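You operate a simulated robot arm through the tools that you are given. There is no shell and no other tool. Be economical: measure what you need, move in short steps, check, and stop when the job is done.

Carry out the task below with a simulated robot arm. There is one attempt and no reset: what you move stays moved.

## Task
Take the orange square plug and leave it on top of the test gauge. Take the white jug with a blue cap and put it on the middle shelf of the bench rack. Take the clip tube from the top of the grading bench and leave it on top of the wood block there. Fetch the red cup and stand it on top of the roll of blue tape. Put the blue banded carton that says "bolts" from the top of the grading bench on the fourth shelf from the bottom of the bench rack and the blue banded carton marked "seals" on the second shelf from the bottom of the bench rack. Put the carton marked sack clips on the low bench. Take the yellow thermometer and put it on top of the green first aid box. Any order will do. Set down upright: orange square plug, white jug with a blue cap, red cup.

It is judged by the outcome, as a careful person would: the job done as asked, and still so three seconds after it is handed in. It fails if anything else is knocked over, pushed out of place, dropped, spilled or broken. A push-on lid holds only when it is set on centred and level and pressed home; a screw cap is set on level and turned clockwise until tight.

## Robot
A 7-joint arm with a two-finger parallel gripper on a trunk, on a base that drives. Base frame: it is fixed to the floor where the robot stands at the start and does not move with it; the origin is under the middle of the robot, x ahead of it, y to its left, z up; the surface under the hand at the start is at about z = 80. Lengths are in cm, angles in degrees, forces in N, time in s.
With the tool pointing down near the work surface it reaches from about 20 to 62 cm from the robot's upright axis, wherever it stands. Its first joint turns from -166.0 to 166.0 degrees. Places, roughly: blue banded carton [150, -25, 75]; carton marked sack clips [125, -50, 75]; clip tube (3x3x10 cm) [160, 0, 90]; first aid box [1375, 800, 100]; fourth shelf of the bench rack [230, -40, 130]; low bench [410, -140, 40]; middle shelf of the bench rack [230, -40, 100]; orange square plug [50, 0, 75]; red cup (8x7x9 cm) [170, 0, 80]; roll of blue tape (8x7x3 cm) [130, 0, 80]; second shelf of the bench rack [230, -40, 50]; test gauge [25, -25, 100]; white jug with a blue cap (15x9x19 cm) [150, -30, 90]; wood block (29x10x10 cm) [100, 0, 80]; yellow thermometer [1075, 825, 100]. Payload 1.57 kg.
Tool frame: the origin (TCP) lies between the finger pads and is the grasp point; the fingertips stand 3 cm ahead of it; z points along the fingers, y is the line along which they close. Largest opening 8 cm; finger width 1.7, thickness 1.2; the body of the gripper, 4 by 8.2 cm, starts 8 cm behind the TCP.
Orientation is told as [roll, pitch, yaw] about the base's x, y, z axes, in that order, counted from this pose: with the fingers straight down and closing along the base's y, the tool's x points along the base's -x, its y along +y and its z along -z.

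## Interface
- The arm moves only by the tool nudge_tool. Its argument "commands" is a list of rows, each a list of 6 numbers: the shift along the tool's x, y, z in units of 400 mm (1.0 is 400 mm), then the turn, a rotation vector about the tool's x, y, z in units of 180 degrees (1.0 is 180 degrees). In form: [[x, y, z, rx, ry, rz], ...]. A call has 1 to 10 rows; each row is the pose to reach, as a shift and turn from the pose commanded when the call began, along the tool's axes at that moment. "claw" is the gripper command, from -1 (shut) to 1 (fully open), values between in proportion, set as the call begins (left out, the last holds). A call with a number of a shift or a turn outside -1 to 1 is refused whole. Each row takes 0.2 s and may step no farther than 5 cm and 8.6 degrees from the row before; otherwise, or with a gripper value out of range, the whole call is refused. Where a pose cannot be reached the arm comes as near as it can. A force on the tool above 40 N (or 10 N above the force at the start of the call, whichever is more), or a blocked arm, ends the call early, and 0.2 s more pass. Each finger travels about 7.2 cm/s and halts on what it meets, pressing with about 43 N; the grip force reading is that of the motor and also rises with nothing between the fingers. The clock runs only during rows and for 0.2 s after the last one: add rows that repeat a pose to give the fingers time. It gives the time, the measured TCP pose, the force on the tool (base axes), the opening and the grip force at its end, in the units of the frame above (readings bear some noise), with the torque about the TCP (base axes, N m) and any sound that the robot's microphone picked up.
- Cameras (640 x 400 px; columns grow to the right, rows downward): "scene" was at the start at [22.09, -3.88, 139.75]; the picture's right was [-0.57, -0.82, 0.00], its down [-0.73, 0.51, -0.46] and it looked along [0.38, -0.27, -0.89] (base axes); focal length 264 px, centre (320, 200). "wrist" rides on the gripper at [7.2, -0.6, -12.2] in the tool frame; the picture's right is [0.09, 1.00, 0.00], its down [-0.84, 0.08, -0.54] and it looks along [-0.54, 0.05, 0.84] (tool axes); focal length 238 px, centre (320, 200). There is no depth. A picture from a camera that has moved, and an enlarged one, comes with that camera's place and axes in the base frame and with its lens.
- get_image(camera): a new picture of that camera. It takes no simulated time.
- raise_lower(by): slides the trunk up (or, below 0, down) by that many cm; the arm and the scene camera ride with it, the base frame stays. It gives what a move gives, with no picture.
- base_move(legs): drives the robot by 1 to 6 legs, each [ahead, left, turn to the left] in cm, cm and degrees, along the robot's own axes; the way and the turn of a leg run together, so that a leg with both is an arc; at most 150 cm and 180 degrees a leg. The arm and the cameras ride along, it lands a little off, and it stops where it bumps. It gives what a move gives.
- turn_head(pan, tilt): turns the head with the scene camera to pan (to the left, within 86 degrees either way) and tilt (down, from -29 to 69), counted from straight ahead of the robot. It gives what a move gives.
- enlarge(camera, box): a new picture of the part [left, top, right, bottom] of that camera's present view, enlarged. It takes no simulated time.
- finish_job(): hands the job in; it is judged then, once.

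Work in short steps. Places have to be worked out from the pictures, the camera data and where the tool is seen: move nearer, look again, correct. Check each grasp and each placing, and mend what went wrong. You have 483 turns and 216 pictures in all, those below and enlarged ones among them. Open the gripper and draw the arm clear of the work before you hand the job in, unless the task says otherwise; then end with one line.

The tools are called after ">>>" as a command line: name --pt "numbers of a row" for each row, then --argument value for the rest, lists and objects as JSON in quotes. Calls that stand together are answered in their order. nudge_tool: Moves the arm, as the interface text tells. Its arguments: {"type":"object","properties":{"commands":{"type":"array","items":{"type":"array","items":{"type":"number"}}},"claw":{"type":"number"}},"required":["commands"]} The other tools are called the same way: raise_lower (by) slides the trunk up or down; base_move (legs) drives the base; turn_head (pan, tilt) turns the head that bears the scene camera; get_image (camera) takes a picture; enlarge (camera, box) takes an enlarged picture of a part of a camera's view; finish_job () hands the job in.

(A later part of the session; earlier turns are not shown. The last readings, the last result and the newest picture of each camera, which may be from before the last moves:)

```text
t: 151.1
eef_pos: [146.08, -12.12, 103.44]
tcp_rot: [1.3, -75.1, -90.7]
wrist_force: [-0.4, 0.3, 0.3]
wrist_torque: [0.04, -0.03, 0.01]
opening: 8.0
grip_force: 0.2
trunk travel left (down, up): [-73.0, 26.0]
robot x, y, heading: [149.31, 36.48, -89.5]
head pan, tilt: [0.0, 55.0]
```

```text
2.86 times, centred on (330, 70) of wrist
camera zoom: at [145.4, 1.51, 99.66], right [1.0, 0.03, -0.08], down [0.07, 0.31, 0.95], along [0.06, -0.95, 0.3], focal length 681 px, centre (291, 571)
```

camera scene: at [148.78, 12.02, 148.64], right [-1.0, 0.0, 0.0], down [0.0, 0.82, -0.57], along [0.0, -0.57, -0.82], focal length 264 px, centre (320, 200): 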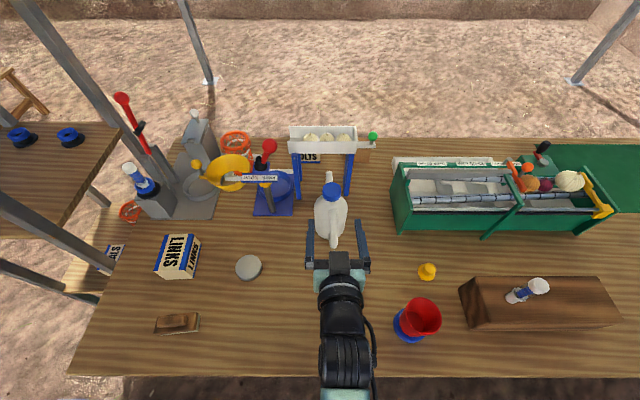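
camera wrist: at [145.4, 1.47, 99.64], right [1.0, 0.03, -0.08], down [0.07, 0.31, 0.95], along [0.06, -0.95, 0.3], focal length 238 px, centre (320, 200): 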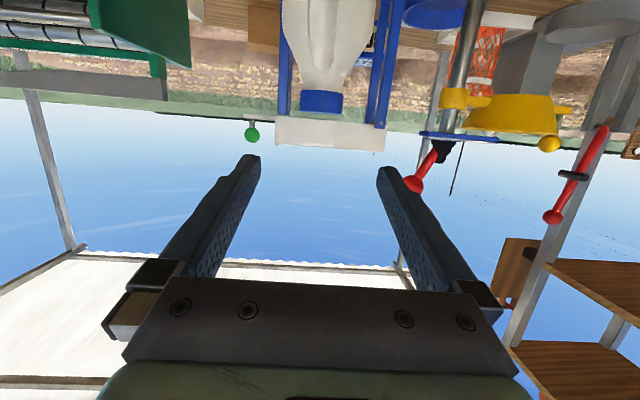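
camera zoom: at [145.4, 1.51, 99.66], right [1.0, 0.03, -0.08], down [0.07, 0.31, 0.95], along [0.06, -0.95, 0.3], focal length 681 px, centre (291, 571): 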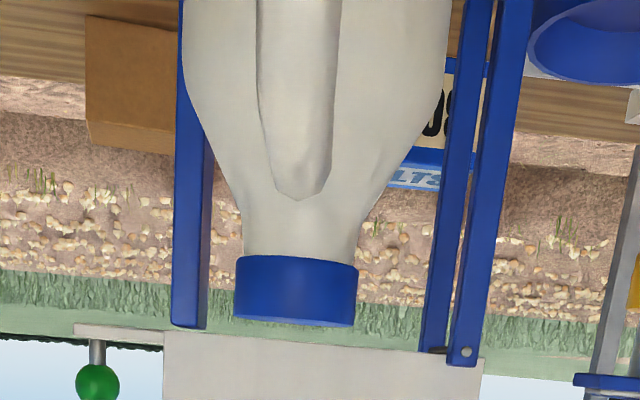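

Cap centre (146.1,-26.0,97.3), Ø4.6. Advancing the fingers around it.

>>> nudge_tool --pt "0.057 0 0.05 0 0 0" --pt "0.057 0 0.15 0 0 0" --pt "0.057 0 0.24 0 0 0"

>>> enlarge --camera "scene" --box '[280, 150, 390, 280]'

>>> get_image --camera "wrist"

```text
t: 151.9
eef_pos: [146.23, -20.81, 98.71]
tcp_rot: [1.3, -75.1, -90.6]
wrist_force: [-0.1, 0.9, 0.2]
wrist_torque: [0.03, 0.01, -0.02]
opening: 8.03
grip_force: 0.1
trunk travel left (down, up): [-73.0, 26.0]
robot x, y, heading: [148.6, 36.67, -89.7]
head pan, tilt: [0.0, 55.0]
```

```text
3.08 times, centred on (335, 215) of scene
camera zoom: at [148.79, 11.95, 148.62], right [-1.0, 0.0, 0.0], down [0.0, 0.82, -0.57], along [0.0, -0.57, -0.82], focal length 812 px, centre (274, 154)
```

zoom: 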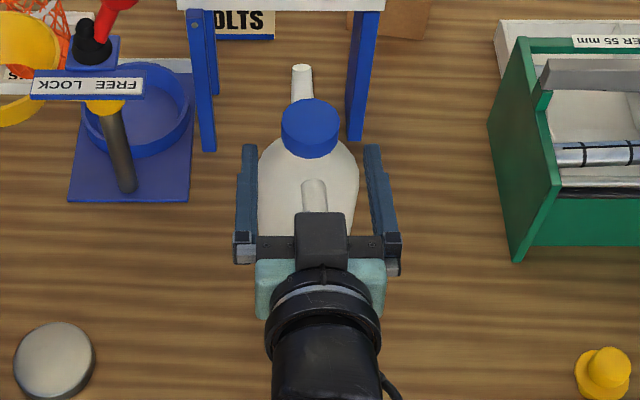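

```text
119 pictures are left
camera wrist: at [145.56, -7.29, 94.88], right [1.0, 0.03, -0.08], down [0.07, 0.31, 0.95], along [0.06, -0.95, 0.3], focal length 238 px, centre (320, 200)
```

wrist: 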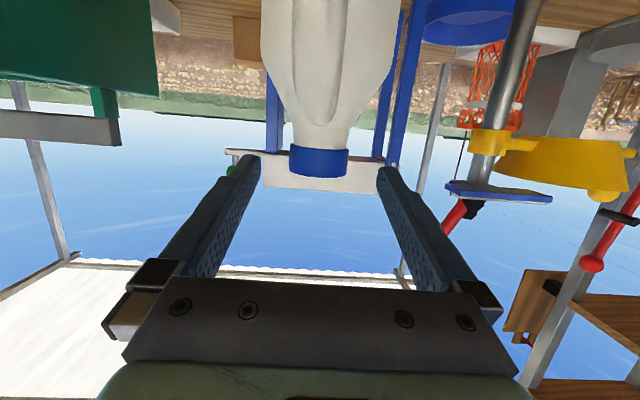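

Aligned. Advancing the last 5.3 cm and closing on the cap.

>>> nudge_tool --pt "0 0 0.07 0 0 0" --pt "0 0 0.1325 0 0 0"

>>> enlarge --camera "wrist" --box '[180, 60, 460, 300]'

>>> enlarge --camera "scene" --box '[280, 150, 390, 280]'

```text
t: 152.5
eef_pos: [146.29, -26.02, 97.46]
tcp_rot: [1.3, -75.1, -90.7]
wrist_force: [-0.1, -0.6, 0.8]
wrist_torque: [-0.02, -0.01, 0.04]
opening: 8.0
grip_force: 0.1
trunk travel left (down, up): [-73.0, 26.0]
robot x, y, heading: [148.89, 36.38, -90.0]
head pan, tilt: [0.0, 55.0]
```

```text
1.67 times, centred on (320, 180) of wrist
camera zoom: at [145.58, -12.38, 93.65], right [1.0, 0.03, -0.08], down [0.07, 0.31, 0.95], along [0.06, -0.95, 0.3], focal length 397 px, centre (320, 233)
```

zoom: 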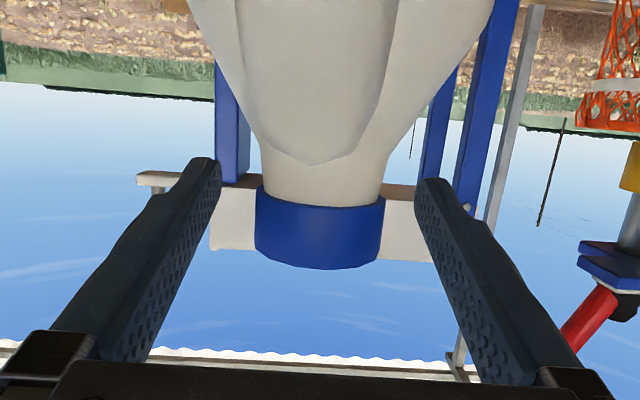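

```text
3.08 times, centred on (335, 215) of scene
camera zoom: at [148.78, 12.0, 148.63], right [-1.0, 0.0, 0.0], down [0.0, 0.82, -0.57], along [0.0, -0.57, -0.82], focal length 812 px, centre (274, 154)
```

zoom: 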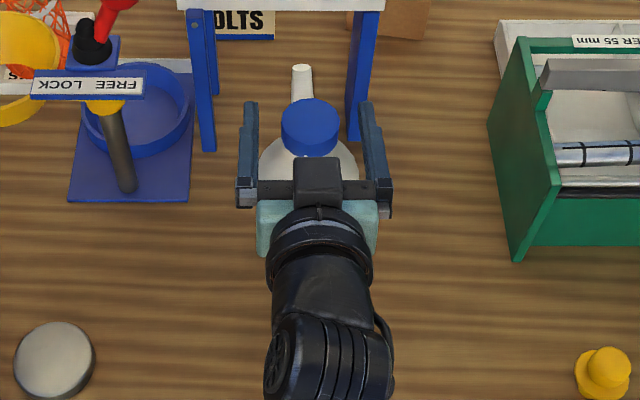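

The cap centre is about 4 mm above the TCP; I raise 3 mm and close.

>>> nudge_tool --pt "-0.008 0 -0.002 0 0 0"

>>> nudge_tool --pt "0 0 0 0 0 0" --pt "0 0 0 0 0 0" --pt "0 0 0 0 0 0" --pt "0 0 0 0 0 0" --claw -1

>>> nudge_tool --pt "-0.024 0 -0.0065 0 0 0" --pt "-0.048 0 -0.013 0 0 0"

>>> enlarge --camera "wrist" --box '[180, 60, 460, 300]'

>>> enlarge --camera "scene" --box '[280, 150, 390, 280]'

```text
t: 152.9
eef_pos: [146.19, -25.91, 97.72]
tcp_rot: [1.4, -74.9, -90.7]
wrist_force: [0.5, -0.1, 0.8]
wrist_torque: [0.01, 0.03, -0.04]
opening: 8.02
grip_force: 0.1
trunk travel left (down, up): [-73.0, 26.0]
robot x, y, heading: [148.87, 36.36, -89.9]
head pan, tilt: [0.0, 55.0]
```

```text
t: 153.9
eef_pos: [146.25, -25.93, 97.73]
tcp_rot: [1.3, -74.9, -90.7]
wrist_force: [-1.9, -0.1, -0.6]
wrist_torque: [-0.06, 0.1, -0.01]
opening: 4.49
grip_force: 42.8
trunk travel left (down, up): [-73.0, 26.0]
robot x, y, heading: [148.78, 36.35, -89.9]
head pan, tilt: [0.0, 55.0]
```

```text
t: 154.5
eef_pos: [146.34, -25.96, 99.56]
tcp_rot: [1.3, -74.9, -90.8]
wrist_force: [-0.2, 0.5, -7.0]
wrist_torque: [0.0, 0.01, 0.01]
opening: 4.48
grip_force: 42.7
trunk travel left (down, up): [-73.0, 26.0]
robot x, y, heading: [148.86, 36.44, -89.8]
head pan, tilt: [0.0, 55.0]
```

```text
1.67 times, centred on (320, 180) of wrist
camera zoom: at [145.58, -12.31, 95.83], right [1.0, 0.04, -0.08], down [0.07, 0.3, 0.95], along [0.06, -0.95, 0.3], focal length 397 px, centre (320, 233)
```

zoom: 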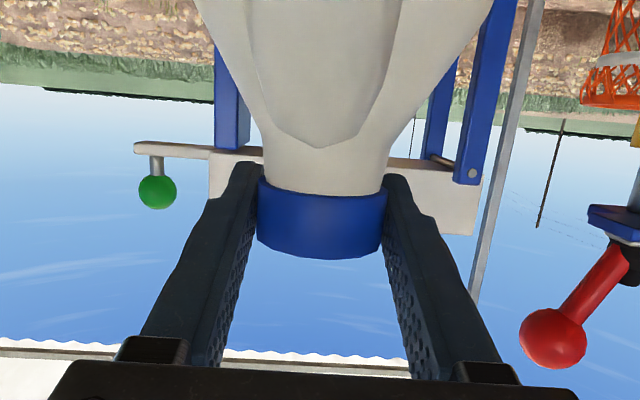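

```text
3.08 times, centred on (335, 215) of scene
camera zoom: at [148.78, 11.94, 148.61], right [-1.0, 0.0, 0.0], down [0.0, 0.82, -0.57], along [0.0, -0.57, -0.82], focal length 812 px, centre (274, 154)
```

zoom: 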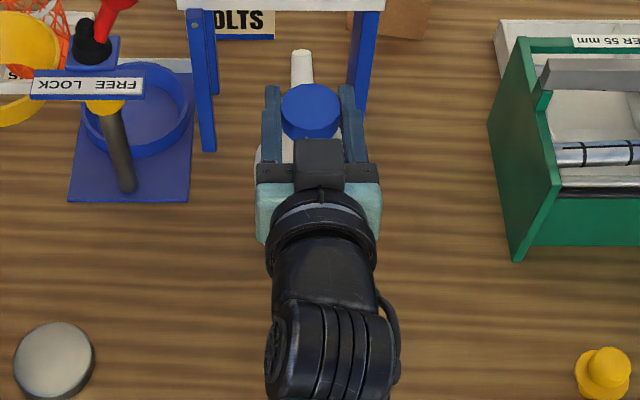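

Jug lifted (≈0.7 kg). I raise via the trunk, then back away and check that it hangs upright.

>>> raise_lower --by 14

>>> base_move --legs '[[-30, 0, 0]]'

>>> get_image --camera "scene"

>>> get_image --camera "wrist"

```text
t: 156.2
eef_pos: [146.23, -25.9, 113.57]
tcp_rot: [1.3, -74.8, -90.8]
wrist_force: [0.0, 0.5, -6.9]
wrist_torque: [-0.05, 0.02, 0.0]
opening: 4.53
grip_force: 42.7
trunk travel left (down, up): [-87.0, 12.0]
robot x, y, heading: [148.71, 36.81, -89.6]
head pan, tilt: [0.0, 55.0]
```

```text
t: 158.2
eef_pos: [146.3, 4.1, 113.6]
tcp_rot: [1.3, -74.9, -90.5]
wrist_force: [-0.5, 0.3, -6.4]
wrist_torque: [-0.07, 0.03, 0.0]
opening: 4.49
grip_force: 43.0
trunk travel left (down, up): [-87.0, 12.0]
robot x, y, heading: [148.5, 66.75, -89.9]
head pan, tilt: [0.0, 55.0]
```

```text
114 pictures are left
camera scene: at [148.7, 41.98, 162.61], right [-1.0, -0.01, 0.0], down [-0.01, 0.82, -0.57], along [0.0, -0.57, -0.82], focal length 264 px, centre (320, 200)
```

scene: 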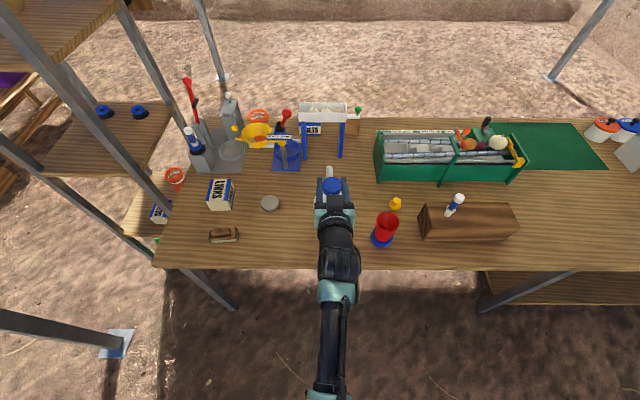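

```text
113 pictures are left
camera wrist: at [145.57, 17.7, 109.87], right [1.0, 0.04, -0.08], down [0.07, 0.31, 0.95], along [0.06, -0.95, 0.3], focal length 238 px, centre (320, 200)
```

wrist: 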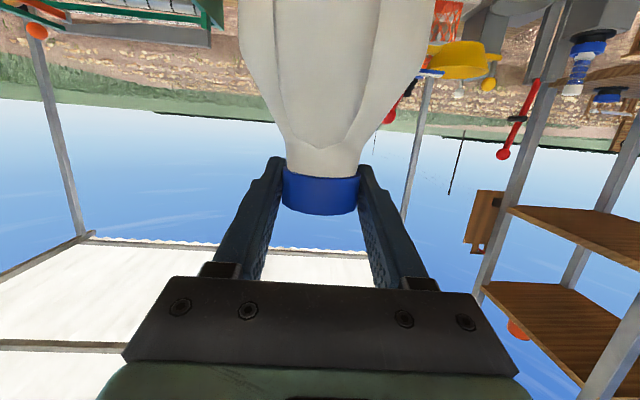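

Jug hangs upright. I drive along to the rack and shift the hand toward the shelf's middle.

>>> base_move --legs '[[0, 69, 0]]'

>>> nudge_tool --pt "0 0.08 0 0 0 0" --pt "0 0.16 0 0 0 0" --pt "0 0.24 0 0 0 0"

>>> turn_head --pan 0 --tilt 40

>>> get_image --camera "scene"

```text
t: 162.1
eef_pos: [215.66, 4.5, 113.65]
tcp_rot: [1.3, -74.9, -90.8]
wrist_force: [0.7, -0.1, -6.9]
wrist_torque: [-0.05, 0.02, -0.02]
opening: 4.5
grip_force: 43.2
trunk travel left (down, up): [-87.0, 12.0]
robot x, y, heading: [218.55, 67.17, -90.1]
head pan, tilt: [0.0, 55.0]
```

```text
t: 162.9
eef_pos: [225.49, 4.58, 113.61]
tcp_rot: [1.3, -74.9, -90.7]
wrist_force: [-0.3, 0.1, -8.0]
wrist_torque: [-0.06, -0.02, 0.0]
opening: 4.47
grip_force: 43.2
trunk travel left (down, up): [-87.0, 12.0]
robot x, y, heading: [218.36, 66.85, -89.8]
head pan, tilt: [0.0, 55.0]
```

```text
t: 163.6
eef_pos: [225.16, 4.5, 113.57]
tcp_rot: [1.3, -74.9, -90.7]
wrist_force: [0.0, 0.2, -6.5]
wrist_torque: [-0.03, 0.02, -0.01]
opening: 4.51
grip_force: 43.3
trunk travel left (down, up): [-87.0, 12.0]
robot x, y, heading: [218.32, 66.88, -89.7]
head pan, tilt: [0.0, 40.0]
```

```text
112 pictures are left
camera scene: at [218.22, 41.06, 164.67], right [-1.0, 0.0, 0.0], down [0.0, 0.64, -0.77], along [0.0, -0.77, -0.64], focal length 264 px, centre (320, 200)
```

scene: 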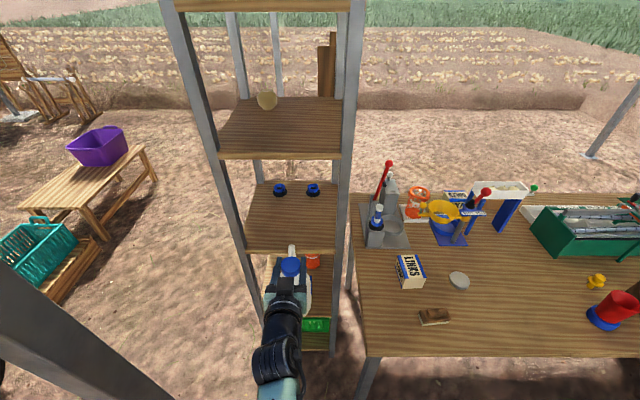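

I raise 2.5 cm so the jug's base clears the middle shelf (≈94) and drive in halfway to check.

>>> raise_lower --by 2.5

>>> base_move --legs '[[14, 0, 0]]'

>>> get_image --camera "scene"

>>> get_image --camera "wrist"

```text
t: 164.3
eef_pos: [225.19, 4.57, 116.07]
tcp_rot: [1.3, -74.8, -90.7]
wrist_force: [-0.1, -0.6, -6.3]
wrist_torque: [-0.04, -0.04, 0.02]
opening: 4.48
grip_force: 42.7
trunk travel left (down, up): [-89.5, 9.5]
robot x, y, heading: [218.54, 67.22, -90.0]
head pan, tilt: [0.0, 40.0]
```

```text
t: 165.7
eef_pos: [225.35, -9.24, 116.26]
tcp_rot: [1.3, -74.9, -90.7]
wrist_force: [0.1, 1.0, -7.6]
wrist_torque: [-0.04, -0.01, 0.0]
opening: 4.5
grip_force: 42.8
trunk travel left (down, up): [-89.5, 9.5]
robot x, y, heading: [218.14, 52.99, -90.0]
head pan, tilt: [0.0, 40.0]
```

```text
111 pictures are left
camera scene: at [218.25, 27.21, 167.21], right [-1.0, 0.0, 0.0], down [0.0, 0.64, -0.77], along [0.0, -0.77, -0.64], focal length 264 px, centre (320, 200)
```

scene: 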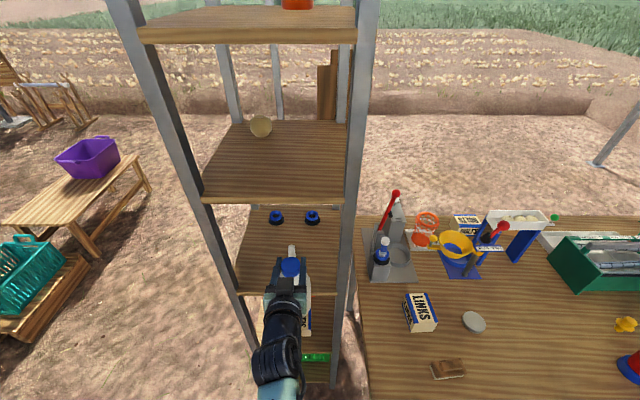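

```text
110 pictures are left
camera wrist: at [224.6, 4.27, 112.43], right [1.0, 0.03, -0.08], down [0.07, 0.31, 0.95], along [0.06, -0.95, 0.3], focal length 238 px, centre (320, 200)
```

wrist: 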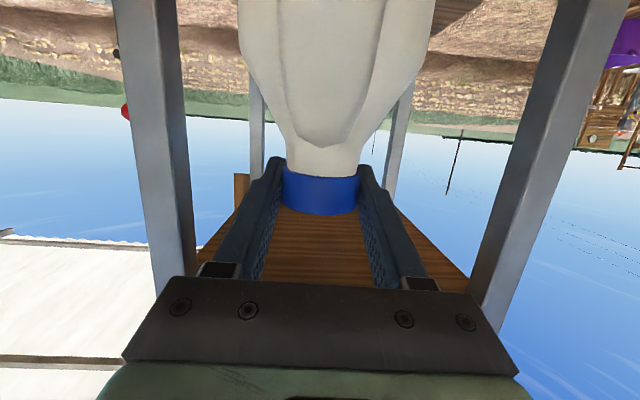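

Clear on all sides (jug base ≈98.4 vs shelf ≈94). Driving in another 20 cm.

>>> base_move --legs '[[10, 0, 0], [10.5, 0, 0]]'

>>> get_image --camera "scene"

>>> get_image --camera "wrist"

```text
t: 167.6
eef_pos: [224.89, -30.13, 115.89]
tcp_rot: [2.5, -74.6, -91.7]
wrist_force: [-0.4, -0.4, -6.8]
wrist_torque: [-0.01, -0.01, -0.01]
opening: 4.5
grip_force: 42.7
trunk travel left (down, up): [-89.5, 9.5]
robot x, y, heading: [218.39, 32.65, -89.8]
head pan, tilt: [0.0, 40.0]
```

```text
109 pictures are left
camera scene: at [217.6, 6.08, 167.08], right [-1.0, 0.0, -0.01], down [0.0, 0.65, -0.76], along [0.0, -0.76, -0.65], focal length 264 px, centre (320, 200)
```

scene: 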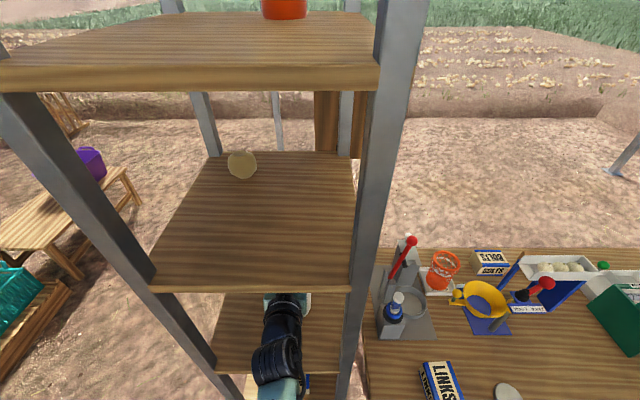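

```text
108 pictures are left
camera wrist: at [224.22, -16.57, 112.19], right [1.0, 0.03, -0.08], down [0.06, 0.3, 0.95], along [0.05, -0.95, 0.3], focal length 238 px, centre (320, 200)
```

wrist: 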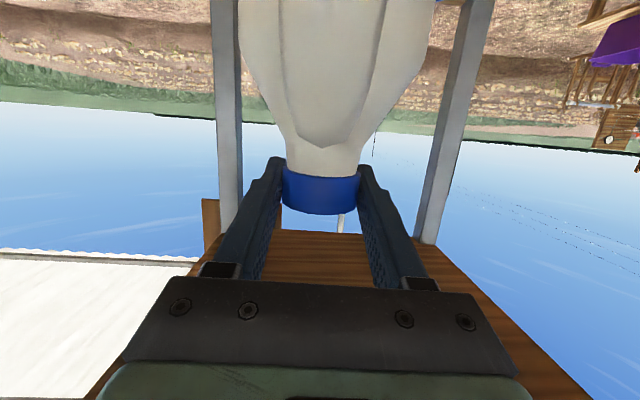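

The base seems slightly tilted (touching the pole's foot plate). I shift 3 cm right to level it.

>>> base_move --legs '[[0, -3.5, 0]]'

>>> nudge_tool --pt "0 0.05 0 0 0 0"

```text
t: 168.5
eef_pos: [222.26, -29.7, 116.21]
tcp_rot: [0.7, -74.8, -90.2]
wrist_force: [0.6, 0.4, -7.5]
wrist_torque: [-0.04, -0.03, -0.01]
opening: 4.48
grip_force: 43.4
trunk travel left (down, up): [-89.5, 9.5]
robot x, y, heading: [214.91, 32.62, -90.1]
head pan, tilt: [0.0, 40.0]
```

```text
t: 168.9
eef_pos: [224.16, -29.71, 115.89]
tcp_rot: [0.8, -74.7, -90.2]
wrist_force: [0.7, 0.2, -6.4]
wrist_torque: [-0.01, -0.04, -0.03]
opening: 4.46
grip_force: 42.7
trunk travel left (down, up): [-89.5, 9.5]
robot x, y, heading: [214.82, 32.38, -89.8]
head pan, tilt: [0.0, 40.0]
```

Level. Lowering the jug to just above the shelf, then in small steps.

>>> nudge_tool --pt "0.04 0 0.0107 0 0 0" --pt "0.075 0 0.02 0 0 0"

>>> nudge_tool --pt "0.0075 0 0.002 0 0 0"

>>> nudge_tool --pt "0.0075 0 0.002 0 0 0"

>>> nudge_tool --pt "0.0075 0 0.002 0 0 0"

```text
t: 169.5
eef_pos: [224.05, -29.77, 112.93]
tcp_rot: [1.4, -74.8, -90.8]
wrist_force: [1.0, 1.0, -6.6]
wrist_torque: [-0.06, -0.01, 0.01]
opening: 4.5
grip_force: 43.1
trunk travel left (down, up): [-89.5, 9.5]
robot x, y, heading: [215.2, 32.49, -89.9]
head pan, tilt: [0.0, 40.0]
```

```text
t: 169.9
eef_pos: [223.99, -29.83, 112.79]
tcp_rot: [1.3, -74.8, -90.8]
wrist_force: [-1.5, 0.0, -2.2]
wrist_torque: [-0.11, 0.08, -0.01]
opening: 4.5
grip_force: 42.7
trunk travel left (down, up): [-89.5, 9.5]
robot x, y, heading: [215.02, 32.76, -90.0]
head pan, tilt: [0.0, 40.0]
```

```text
t: 170.3
eef_pos: [223.98, -29.8, 112.65]
tcp_rot: [1.5, -75.2, -90.8]
wrist_force: [-2.3, 3.0, 8.4]
wrist_torque: [1.08, 0.18, 0.19]
opening: 4.49
grip_force: 42.7
trunk travel left (down, up): [-89.5, 9.5]
robot x, y, heading: [214.73, 32.7, -89.7]
head pan, tilt: [0.0, 40.0]
```

```text
t: 170.7
eef_pos: [223.96, -29.77, 112.62]
tcp_rot: [1.9, -75.5, -91.3]
wrist_force: [-3.3, 0.0, 20.9]
wrist_torque: [0.96, 0.26, 0.25]
opening: 4.49
grip_force: 43.4
trunk travel left (down, up): [-89.5, 9.5]
robot x, y, heading: [215.07, 32.36, -89.8]
head pan, tilt: [0.0, 40.0]
```

The jug is resting on the shelf. Easing the press and opening, then backing straight out.

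>>> nudge_tool --pt "-0.01 0 -0.0027 0 0 0" --pt "-0.01 0 -0.0027 0 0 0"

>>> nudge_tool --pt "0 0 0 0 0 0" --pt "0 0 0 0 0 0" --pt "0 0 0 0 0 0" --claw 1

>>> nudge_tool --pt "0 0 -0.08 0 0 0" --pt "0 0 -0.18 0 0 0" --pt "0 0 -0.28 0 0 0"

>>> get_image --camera "wrist"

```text
t: 171.3
eef_pos: [224.0, -29.64, 112.75]
tcp_rot: [1.8, -75.1, -91.0]
wrist_force: [-2.1, -5.9, 13.9]
wrist_torque: [-0.88, 0.05, 0.06]
opening: 4.46
grip_force: 43.4
trunk travel left (down, up): [-89.5, 9.5]
robot x, y, heading: [215.01, 32.49, -90.1]
head pan, tilt: [0.0, 40.0]
```

```text
t: 172.1
eef_pos: [223.96, -29.69, 112.43]
tcp_rot: [1.2, -74.6, -90.7]
wrist_force: [0.4, -0.5, 0.1]
wrist_torque: [0.0, -0.02, 0.01]
opening: 8.01
grip_force: 0.0
trunk travel left (down, up): [-89.5, 9.5]
robot x, y, heading: [215.03, 32.28, -89.8]
head pan, tilt: [0.0, 40.0]
```

```text
t: 172.9
eef_pos: [223.83, -18.82, 115.52]
tcp_rot: [1.5, -74.9, -90.7]
wrist_force: [-0.1, 0.5, 0.4]
wrist_torque: [0.0, -0.01, 0.01]
opening: 7.98
grip_force: 0.2
trunk travel left (down, up): [-89.5, 9.5]
robot x, y, heading: [214.94, 32.37, -89.7]
head pan, tilt: [0.0, 40.0]
```

```text
107 pictures are left
camera wrist: at [223.16, -5.19, 111.85], right [1.0, 0.03, -0.08], down [0.07, 0.31, 0.95], along [0.06, -0.95, 0.3], focal length 238 px, centre (320, 200)
```

wrist: 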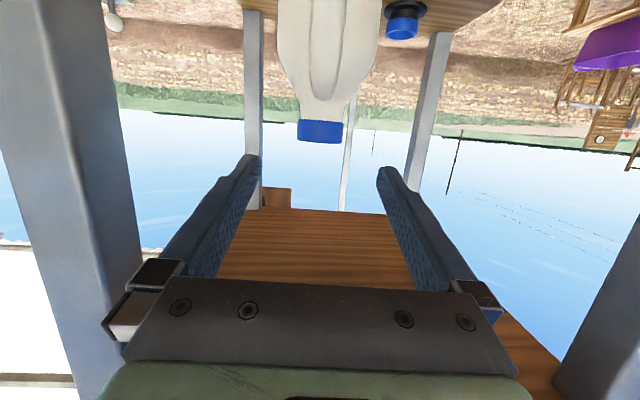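

Jug stands upright on the middle shelf. Backing out, driving to x≈150, and turning the hand to point straight down for the bolts carton.

>>> base_move --legs '[[-33, 0, 0], [0, -62, 0]]'

>>> nudge_tool --pt "0 0 -0.02 0 0.046 0" --pt "0 0 -0.04 0 0.092 0" --pt "0 0 -0.06 0 0.138 0" --pt "0 0 -0.08 0 0.184 0" --pt "0 0 -0.1 0 0.23 0" --pt "0 0 -0.12 0 0.277 0" --pt "0 0 -0.14 0 0.323 0" --pt "0 0 -0.16 0 0.369 0" --pt "0 0 -0.18 0 0.415 0"

>>> nudge_tool --pt "0 0 0 0 0 0.046" --pt "0 0 0 0 0 0.092" --pt "0 0 0 0 0 0.138" --pt "0 0 0 0 0 0.184" --pt "0 0 0 0 0 0.23" --pt "0 0 0 0 0 0.276" --pt "0 0 0 0 0 0.322" --pt "0 0 0 0 0 0.368" --pt "0 0 0 0 0 0.414" --pt "0 0 0 0 0 0.46"

```text
t: 178.1
eef_pos: [161.63, 14.06, 115.58]
tcp_rot: [1.4, -74.9, -90.9]
wrist_force: [0.0, 0.1, -1.4]
wrist_torque: [0.01, 0.03, 0.01]
opening: 8.0
grip_force: 0.0
trunk travel left (down, up): [-89.5, 9.5]
robot x, y, heading: [152.79, 65.46, -90.2]
head pan, tilt: [0.0, 40.0]
```

```text
t: 180.1
eef_pos: [160.88, 18.46, 118.7]
tcp_rot: [-0.5, -14.0, -90.0]
wrist_force: [0.5, 0.9, 0.3]
wrist_torque: [0.0, -0.01, 0.0]
opening: 7.99
grip_force: 0.0
out of reach, approached as far as the arm can: row 8, 9
trunk travel left (down, up): [-89.5, 9.5]
robot x, y, heading: [152.94, 65.56, -90.0]
head pan, tilt: [0.0, 40.0]
```

```text
t: 182.3
eef_pos: [160.89, 18.39, 118.62]
tcp_rot: [14.0, -2.2, -173.3]
wrist_force: [0.2, 0.4, -1.6]
wrist_torque: [0.02, 0.0, 0.02]
opening: 8.02
grip_force: 0.2
trunk travel left (down, up): [-89.5, 9.5]
robot x, y, heading: [152.91, 65.63, -90.1]
head pan, tilt: [0.0, 40.0]
```

The tilt isn't quite removed (about 14° left). I correct the orientation.

>>> nudge_tool --pt "0 0 0 0.039 0.006 0.0186" --pt "0 0 0 0.078 0.0122 0.0372"

>>> base_move --legs '[[40, 0, 0]]'

>>> get_image --camera "wrist"

```text
t: 182.9
eef_pos: [161.0, 18.46, 118.62]
tcp_rot: [-0.1, 0.7, -179.4]
wrist_force: [-0.2, 0.8, 0.0]
wrist_torque: [-0.03, 0.0, 0.03]
opening: 8.0
grip_force: 0.1
out of reach, approached as far as the arm can: row 1
trunk travel left (down, up): [-89.5, 9.5]
robot x, y, heading: [152.97, 65.66, -90.1]
head pan, tilt: [0.0, 40.0]
```

```text
t: 185.4
eef_pos: [160.89, -21.37, 118.64]
tcp_rot: [0.1, 0.7, -179.4]
wrist_force: [0.5, -0.4, -0.4]
wrist_torque: [-0.02, 0.0, 0.02]
opening: 8.0
grip_force: 0.0
trunk travel left (down, up): [-89.5, 9.5]
robot x, y, heading: [152.85, 25.28, -90.1]
head pan, tilt: [0.0, 40.0]
```

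```text
106 pictures are left
camera wrist: at [168.03, -20.73, 130.94], right [0.1, -0.99, 0.0], down [-0.84, -0.08, 0.53], along [-0.53, -0.06, -0.85], focal length 238 px, centre (320, 200)
```

wrist: 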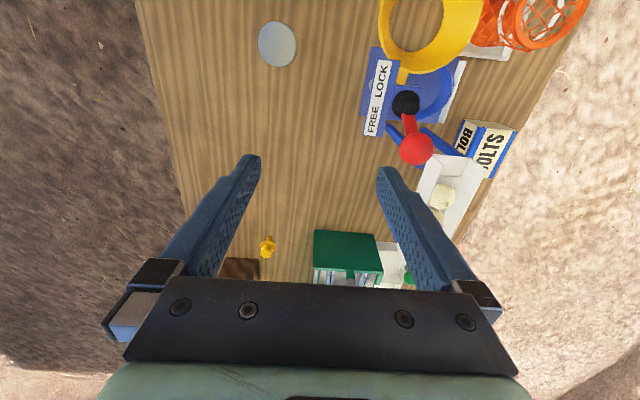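

The bolts carton is visible behind the tray. Enlarging for its exact place.

>>> enlarge --camera "wrist" --box '[370, 90, 530, 290]'

```text
2.00 times, centred on (450, 190) of wrist
camera zoom: at [168.03, -20.73, 130.94], right [0.1, -0.99, 0.0], down [-0.84, -0.08, 0.53], along [-0.53, -0.06, -0.85], focal length 477 px, centre (60, 220)
```

zoom: 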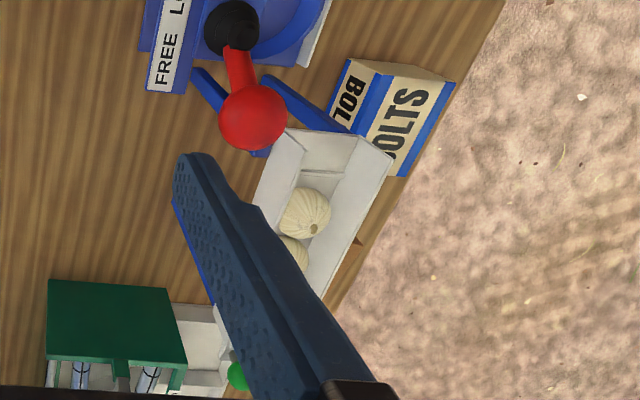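

Carton centre ≈ (154.1,-55.5), tray's back edge at y≈-42, a red lever top at (160,-32,108). I shift the hand to x=154, then drive the base partly under the bench edge to reach over.

>>> nudge_tool --pt "-0.08 0 0 0 0 0" --pt "-0.168 0 0 0 0 0"

>>> base_move --legs '[[24, 0, 0]]'

>>> get_image --camera "wrist"

```text
t: 186.0
eef_pos: [154.13, -21.51, 118.47]
tcp_rot: [0.0, 0.8, -179.5]
wrist_force: [0.2, -1.2, 0.5]
wrist_torque: [0.0, -0.03, 0.0]
opening: 8.01
grip_force: 0.1
trunk travel left (down, up): [-89.5, 9.5]
robot x, y, heading: [152.68, 25.82, -89.7]
head pan, tilt: [0.0, 40.0]
```

```text
t: 187.8
eef_pos: [154.23, -45.5, 118.56]
tcp_rot: [-0.1, 0.6, -179.4]
wrist_force: [0.9, 0.3, 1.2]
wrist_torque: [-0.02, 0.02, 0.03]
opening: 8.01
grip_force: 0.0
trunk travel left (down, up): [-89.5, 9.5]
robot x, y, heading: [153.1, 1.9, -89.9]
head pan, tilt: [0.0, 40.0]
```

```text
104 pictures are left
camera wrist: at [161.48, -44.75, 130.83], right [0.1, -0.99, 0.0], down [-0.84, -0.09, 0.53], along [-0.53, -0.06, -0.85], focal length 238 px, centre (320, 200)
```

wrist: 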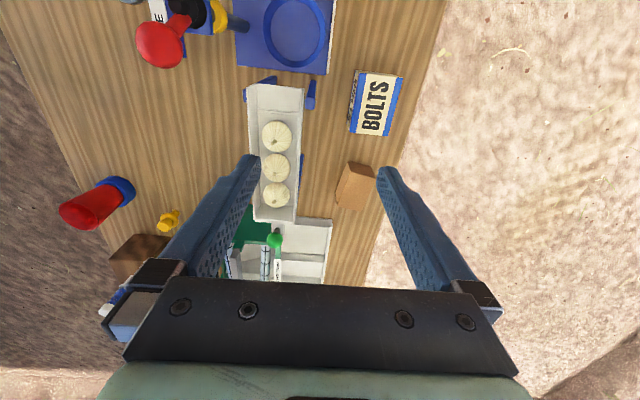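

Clear view: bolts carton centre (154.4,-55.4), aligned with the hand; the brown box is at ≈(137.6,-55). Extending over it and descending partway.

>>> nudge_tool --pt "0.002 0.12 0 0 0 0" --pt "0.004 0.2475 0 0 0 0" --pt "0.004 0.2475 0.12 0 0 0" --pt "0.004 0.2475 0.24 0 0 0" --pt "0.004 0.2475 0.36 0 0 0" --pt "0.004 0.2475 0.46 0 0 0"

>>> get_image --camera "wrist"

```text
refused: row 2 steps farther than a row can; nothing moved
```

```text
103 pictures are left
camera wrist: at [161.48, -44.75, 130.83], right [0.1, -0.99, 0.0], down [-0.84, -0.09, 0.53], along [-0.53, -0.06, -0.85], focal length 238 px, centre (320, 200)
```

wrist: 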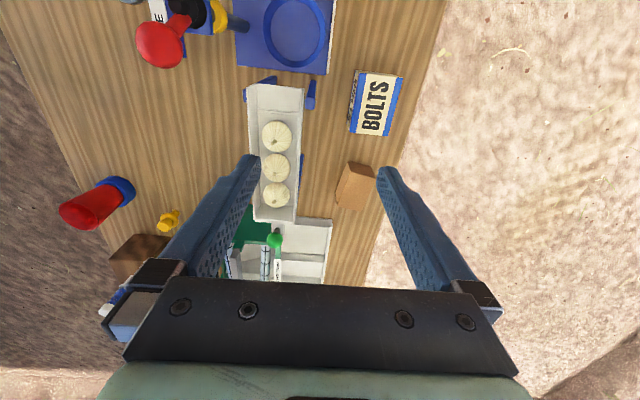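

Resending with shorter rows.

>>> nudge_tool --pt "0.002 0.1 0 0 0 0" --pt "0.004 0.18 0 0 0 0" --pt "0.004 0.2475 0 0 0 0" --pt "0.004 0.2475 0.12 0 0 0" --pt "0.004 0.2475 0.24 0 0 0" --pt "0.004 0.2475 0.36 0 0 0" --pt "0.004 0.2475 0.46 0 0 0"

>>> get_image --camera "wrist"

```text
t: 189.4
eef_pos: [154.97, -55.38, 100.08]
tcp_rot: [0.0, 0.8, -179.3]
wrist_force: [-0.6, -0.6, -0.5]
wrist_torque: [-0.03, 0.02, 0.02]
opening: 8.02
grip_force: 0.1
trunk travel left (down, up): [-89.5, 9.5]
robot x, y, heading: [152.92, 1.33, -89.6]
head pan, tilt: [0.0, 40.0]
```

```text
102 pictures are left
camera wrist: at [162.01, -54.72, 112.35], right [0.1, -0.99, 0.0], down [-0.84, -0.09, 0.53], along [-0.53, -0.06, -0.85], focal length 238 px, centre (320, 200)
```

wrist: 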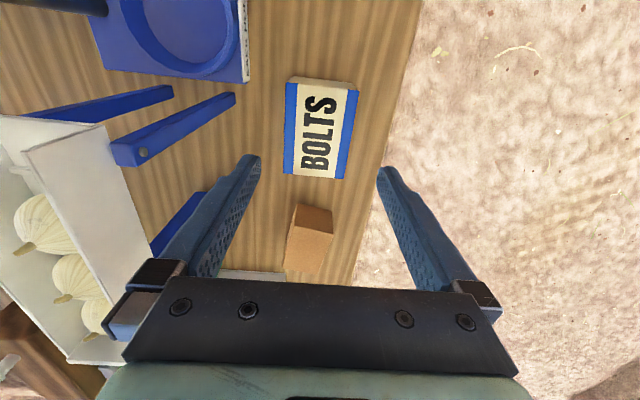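

Centred. Descending to z=84 and closing.

>>> nudge_tool --pt "-0.008 0.005 0.1 0 0 0" --pt "-0.008 0.005 0.2 0 0 0" --pt "-0.008 0.005 0.3 0 0 0" --pt "-0.008 0.005 0.4 0 0 0"

>>> nudge_tool --pt "0 0 0 0 0 0" --pt "0 0 0 0 0 0" --pt "0 0 0 0 0 0" --claw -1

>>> nudge_tool --pt "0 0 -0.05 0 0 0" --pt "0 0 -0.15 0 0 0" --pt "0 0 -0.27 0 0 0" --pt "0 0 -0.39 0 0 0" --pt "0 0 -0.51 0 0 0" --pt "0 0 -0.63 0 0 0" --pt "0 0 -0.75 0 0 0" --pt "0 0 -0.87 0 0 0"

>>> get_image --camera "wrist"

```text
t: 190.4
eef_pos: [153.52, -53.67, 95.03]
tcp_rot: [0.1, 0.7, -179.4]
wrist_force: [0.1, 0.5, -0.3]
wrist_torque: [0.01, -0.03, -0.01]
opening: 7.99
grip_force: 0.1
out of reach, approached as far as the arm can: row 1, 2, 3, 4
trunk travel left (down, up): [-89.5, 9.5]
robot x, y, heading: [152.77, 1.61, -89.8]
head pan, tilt: [0.0, 40.0]
```

```text
t: 191.2
eef_pos: [153.41, -53.71, 95.04]
tcp_rot: [0.0, 0.7, -179.5]
wrist_force: [0.8, 0.4, 0.3]
wrist_torque: [0.01, 0.0, 0.03]
opening: 0.01
grip_force: 18.0
trunk travel left (down, up): [-89.5, 9.5]
robot x, y, heading: [152.54, 1.61, -89.7]
head pan, tilt: [0.0, 40.0]
```

```text
t: 193.0
eef_pos: [152.9, -53.57, 129.59]
tcp_rot: [-0.1, 0.8, -179.3]
wrist_force: [0.2, 0.7, 0.3]
wrist_torque: [0.01, -0.02, 0.04]
opening: 0.01
grip_force: 21.4
trunk travel left (down, up): [-89.5, 9.5]
robot x, y, heading: [152.77, 1.93, -89.7]
head pan, tilt: [0.0, 40.0]
```

```text
101 pictures are left
camera wrist: at [160.13, -52.94, 142.0], right [0.1, -0.99, 0.0], down [-0.84, -0.09, 0.53], along [-0.53, -0.06, -0.85], focal length 238 px, centre (320, 200)
```

wrist: 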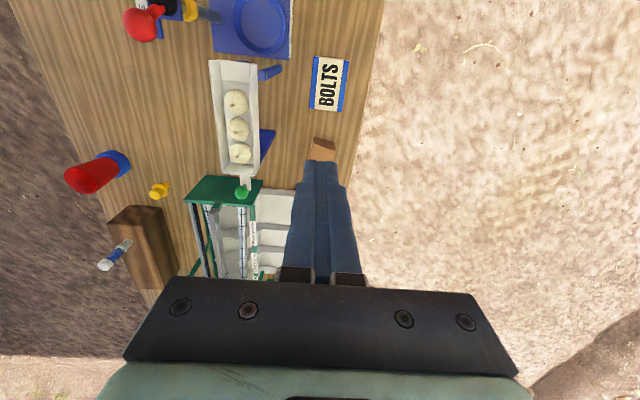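

The trunk is too high for that reach. I open, lower the trunk 24 cm, and re-measure.

>>> raise_lower --by -24

>>> nudge_tool --pt "0.01 0.02 0 0 0 0" --pt "0.03 0.045 0 0 0 0" --pt "0.03 0.045 0 0 0 0" --pt "0.03 0.045 0 0 0 0" --claw 1

>>> get_image --camera "wrist"

```text
t: 195.5
eef_pos: [153.07, -53.73, 105.64]
tcp_rot: [0.0, 0.6, -179.4]
wrist_force: [-0.3, 0.2, 0.2]
wrist_torque: [0.0, -0.02, -0.01]
opening: 0.02
grip_force: 21.3
trunk travel left (down, up): [-65.5, 33.5]
robot x, y, heading: [152.98, 1.78, -89.8]
head pan, tilt: [0.0, 40.0]
```

```text
t: 196.5
eef_pos: [154.34, -55.47, 105.74]
tcp_rot: [0.0, 0.7, -179.3]
wrist_force: [-0.5, 1.2, -0.2]
wrist_torque: [0.02, 0.01, 0.0]
opening: 8.01
grip_force: 0.0
trunk travel left (down, up): [-65.5, 33.5]
robot x, y, heading: [152.95, 1.97, -90.0]
head pan, tilt: [0.0, 40.0]
```

```text
100 pictures are left
camera wrist: at [161.44, -54.77, 118.03], right [0.1, -0.99, 0.0], down [-0.84, -0.09, 0.53], along [-0.53, -0.06, -0.85], focal length 238 px, centre (320, 200)
```

wrist: 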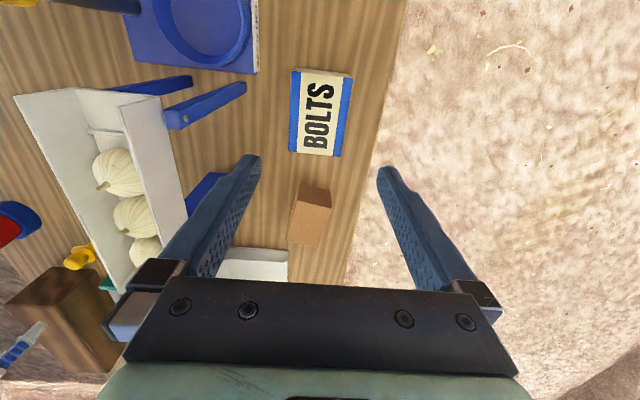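

Centred; descending (now within reach) to z=84.

>>> nudge_tool --pt "0.005 0.003 0.12 0 0 0" --pt "0.005 0.003 0.24 0 0 0" --pt "0.005 0.003 0.36 0 0 0" --pt "0.005 0.003 0.46 0 0 0" --pt "0.005 0.003 0.5425 0 0 0"

>>> get_image --camera "wrist"

```text
t: 197.9
eef_pos: [160.51, -59.71, 91.66]
tcp_rot: [8.2, 2.2, -176.2]
wrist_force: [-34.4, -1.4, -13.3]
wrist_torque: [-0.11, -3.66, 0.5]
opening: 7.99
grip_force: 0.0
trunk travel left (down, up): [-65.5, 33.5]
robot x, y, heading: [153.25, 1.77, -89.6]
head pan, tilt: [0.0, 40.0]
stopped in row 5: the arm was blocked; the commanded pose is now the measured one
```

```text
99 pictures are left
camera wrist: at [167.09, -56.88, 103.84], right [0.15, -0.98, 0.14], down [-0.85, -0.06, 0.52], along [-0.5, -0.2, -0.84], focal length 238 px, centre (320, 200)
```

wrist: 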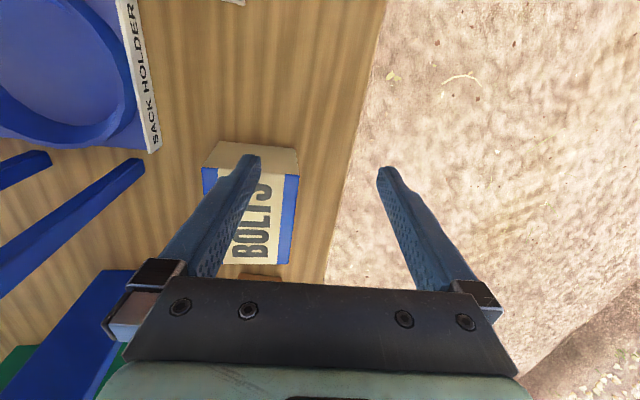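

The arm was blocked on the way down. I stop and look at the scene before moving.

>>> turn_head --pan 0 --tilt 62

>>> get_image --camera "scene"

```text
t: 198.8
eef_pos: [159.93, -59.74, 91.77]
tcp_rot: [8.2, 2.5, -176.5]
wrist_force: [12.2, 0.6, 4.7]
wrist_torque: [0.05, 1.4, -0.19]
opening: 7.98
grip_force: 0.1
trunk travel left (down, up): [-65.5, 33.5]
robot x, y, heading: [153.22, 1.84, -89.8]
head pan, tilt: [0.0, 62.0]
```

```text
98 pictures are left
camera scene: at [154.32, -20.51, 140.66], right [-1.0, 0.0, 0.01], down [-0.01, 0.88, -0.48], along [-0.01, -0.48, -0.88], focal length 264 px, centre (320, 200)
```

scene: 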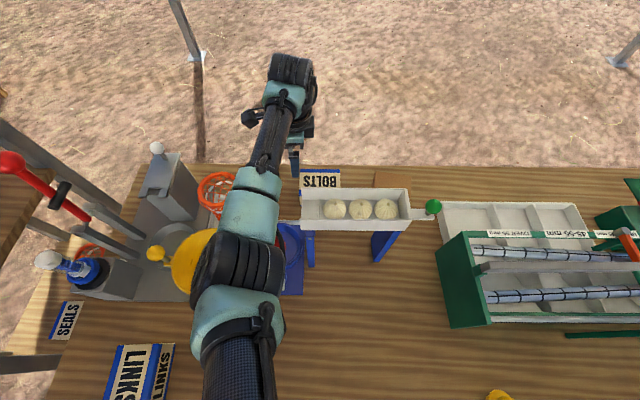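

The elbow came down onto the lever of the "FREE LOCK" sack holder. I raise the trunk to relieve it.

>>> raise_lower --by 14

>>> get_image --camera "scene"

>>> get_image --camera "wrist"

```text
t: 200.4
eef_pos: [157.83, -59.68, 103.44]
tcp_rot: [6.0, 2.7, -177.5]
wrist_force: [0.5, -0.3, 0.1]
wrist_torque: [-0.01, 0.0, -0.05]
opening: 7.98
grip_force: 0.1
trunk travel left (down, up): [-79.5, 19.5]
robot x, y, heading: [152.95, 1.58, -89.9]
head pan, tilt: [0.0, 62.0]
```

```text
97 pictures are left
camera scene: at [153.05, -21.98, 154.3], right [-1.0, 0.0, 0.0], down [0.0, 0.88, -0.47], along [0.0, -0.47, -0.88], focal length 264 px, centre (320, 200)
```

scene: 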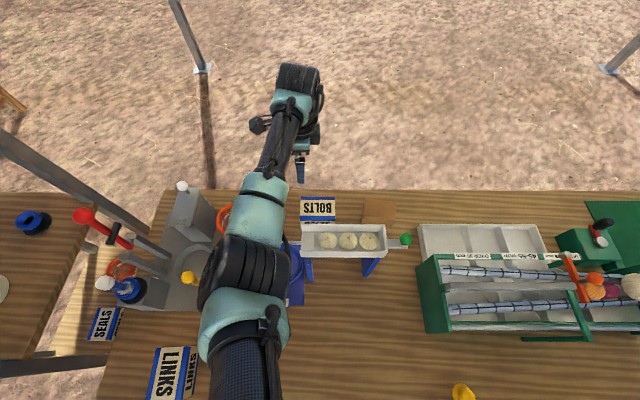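

```text
96 pictures are left
camera wrist: at [164.57, -57.58, 115.99], right [0.13, -0.99, 0.11], down [-0.86, -0.06, 0.51], along [-0.49, -0.16, -0.85], focal length 238 px, centre (320, 200)
```

wrist: 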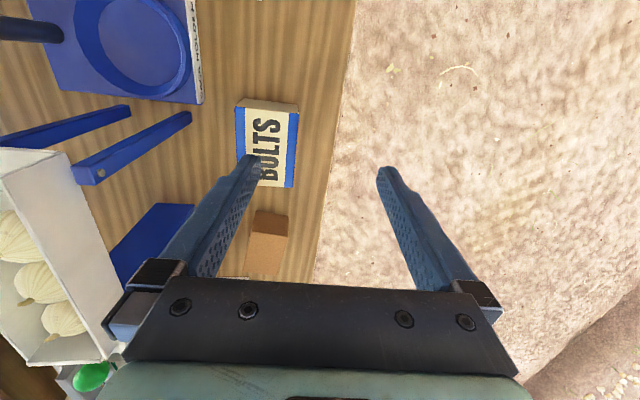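

Raising fully, then backing out over the tray to inspect whether the sack holder was disturbed.

>>> raise_lower --by 19

>>> base_move --legs '[[-60, 0, 0]]'

>>> turn_head --pan 0 --tilt 45

>>> enlarge --camera "scene" --box '[130, 90, 370, 260]'

```text
t: 202.5
eef_pos: [157.87, -59.66, 122.63]
tcp_rot: [6.1, 2.7, -177.6]
wrist_force: [-0.3, 0.3, -0.1]
wrist_torque: [-0.01, 0.01, -0.03]
opening: 8.02
grip_force: 0.1
trunk travel left (down, up): [-98.5, 0.5]
robot x, y, heading: [152.87, 1.61, -89.5]
head pan, tilt: [0.0, 62.0]
```

```text
t: 205.9
eef_pos: [157.85, -0.13, 122.61]
tcp_rot: [6.0, 2.7, -177.3]
wrist_force: [0.0, 0.3, 0.3]
wrist_torque: [0.02, -0.02, -0.03]
opening: 7.98
grip_force: 0.1
trunk travel left (down, up): [-98.5, 0.5]
robot x, y, heading: [152.48, 61.12, -89.5]
head pan, tilt: [0.0, 62.0]
```

```text
t: 206.7
eef_pos: [157.8, -0.03, 122.66]
tcp_rot: [6.1, 2.8, -177.3]
wrist_force: [-0.2, -0.4, 0.9]
wrist_torque: [0.0, -0.01, -0.01]
opening: 8.0
grip_force: 0.1
trunk travel left (down, up): [-98.5, 0.5]
robot x, y, heading: [152.71, 61.45, -89.6]
head pan, tilt: [0.0, 45.0]
```

```text
2.35 times, centred on (250, 175) of scene
camera zoom: at [152.73, 36.01, 175.47], right [-1.0, -0.01, 0.0], down [-0.01, 0.71, -0.71], along [0.01, -0.71, -0.71], focal length 621 px, centre (485, 259)
```

zoom: 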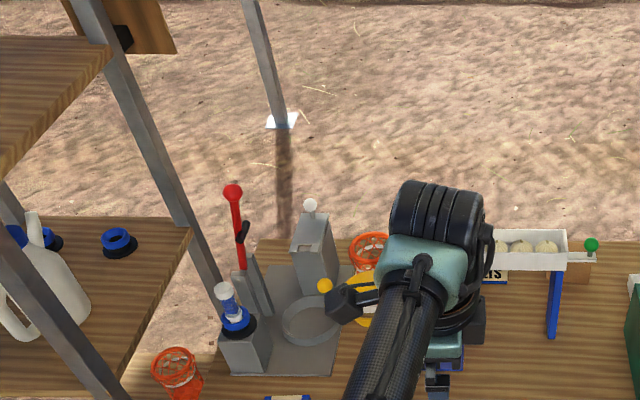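

The hand blocks the view; I shift the robot 32 cm to -x.

>>> base_move --legs '[[0, -34, 0]]'

>>> turn_head --pan 22 --tilt 40

>>> get_image --camera "scene"

```text
t: 208.9
eef_pos: [123.73, -0.39, 122.49]
tcp_rot: [6.1, 2.6, -177.3]
wrist_force: [0.2, 0.5, 1.0]
wrist_torque: [0.0, 0.02, -0.03]
opening: 8.0
grip_force: 0.0
trunk travel left (down, up): [-98.5, 0.5]
robot x, y, heading: [118.43, 60.99, -89.4]
head pan, tilt: [0.0, 45.0]
```

```text
t: 209.8
eef_pos: [123.61, -0.52, 122.52]
tcp_rot: [5.9, 2.7, -177.2]
wrist_force: [0.4, -0.4, 0.3]
wrist_torque: [-0.02, 0.0, 0.05]
opening: 7.99
grip_force: 0.1
trunk travel left (down, up): [-98.5, 0.5]
robot x, y, heading: [118.37, 61.15, -89.2]
head pan, tilt: [22.0, 40.0]
```

```text
94 pictures are left
camera scene: at [121.68, 35.89, 176.2], right [-0.92, -0.38, 0.0], down [-0.25, 0.59, -0.77], along [0.29, -0.71, -0.64], focal length 264 px, centre (320, 200)
```

scene: 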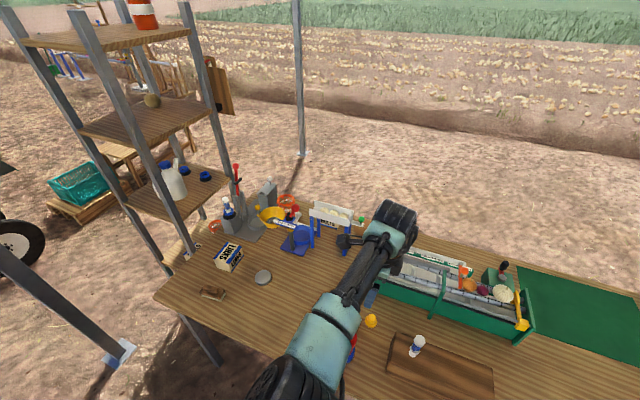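

>>> enlarge --camera "scene" --box '[200, 170, 370, 290]'

```text
3.33 times, centred on (285, 230) of scene
camera zoom: at [121.68, 35.89, 176.2], right [-0.92, -0.38, 0.0], down [-0.25, 0.59, -0.77], along [0.29, -0.71, -0.64], focal length 879 px, centre (437, 100)
```

zoom: 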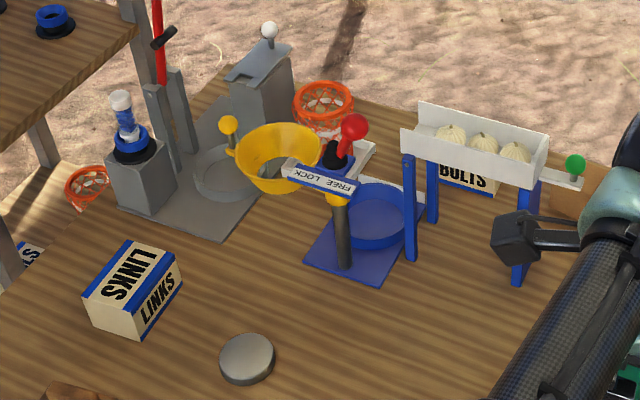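

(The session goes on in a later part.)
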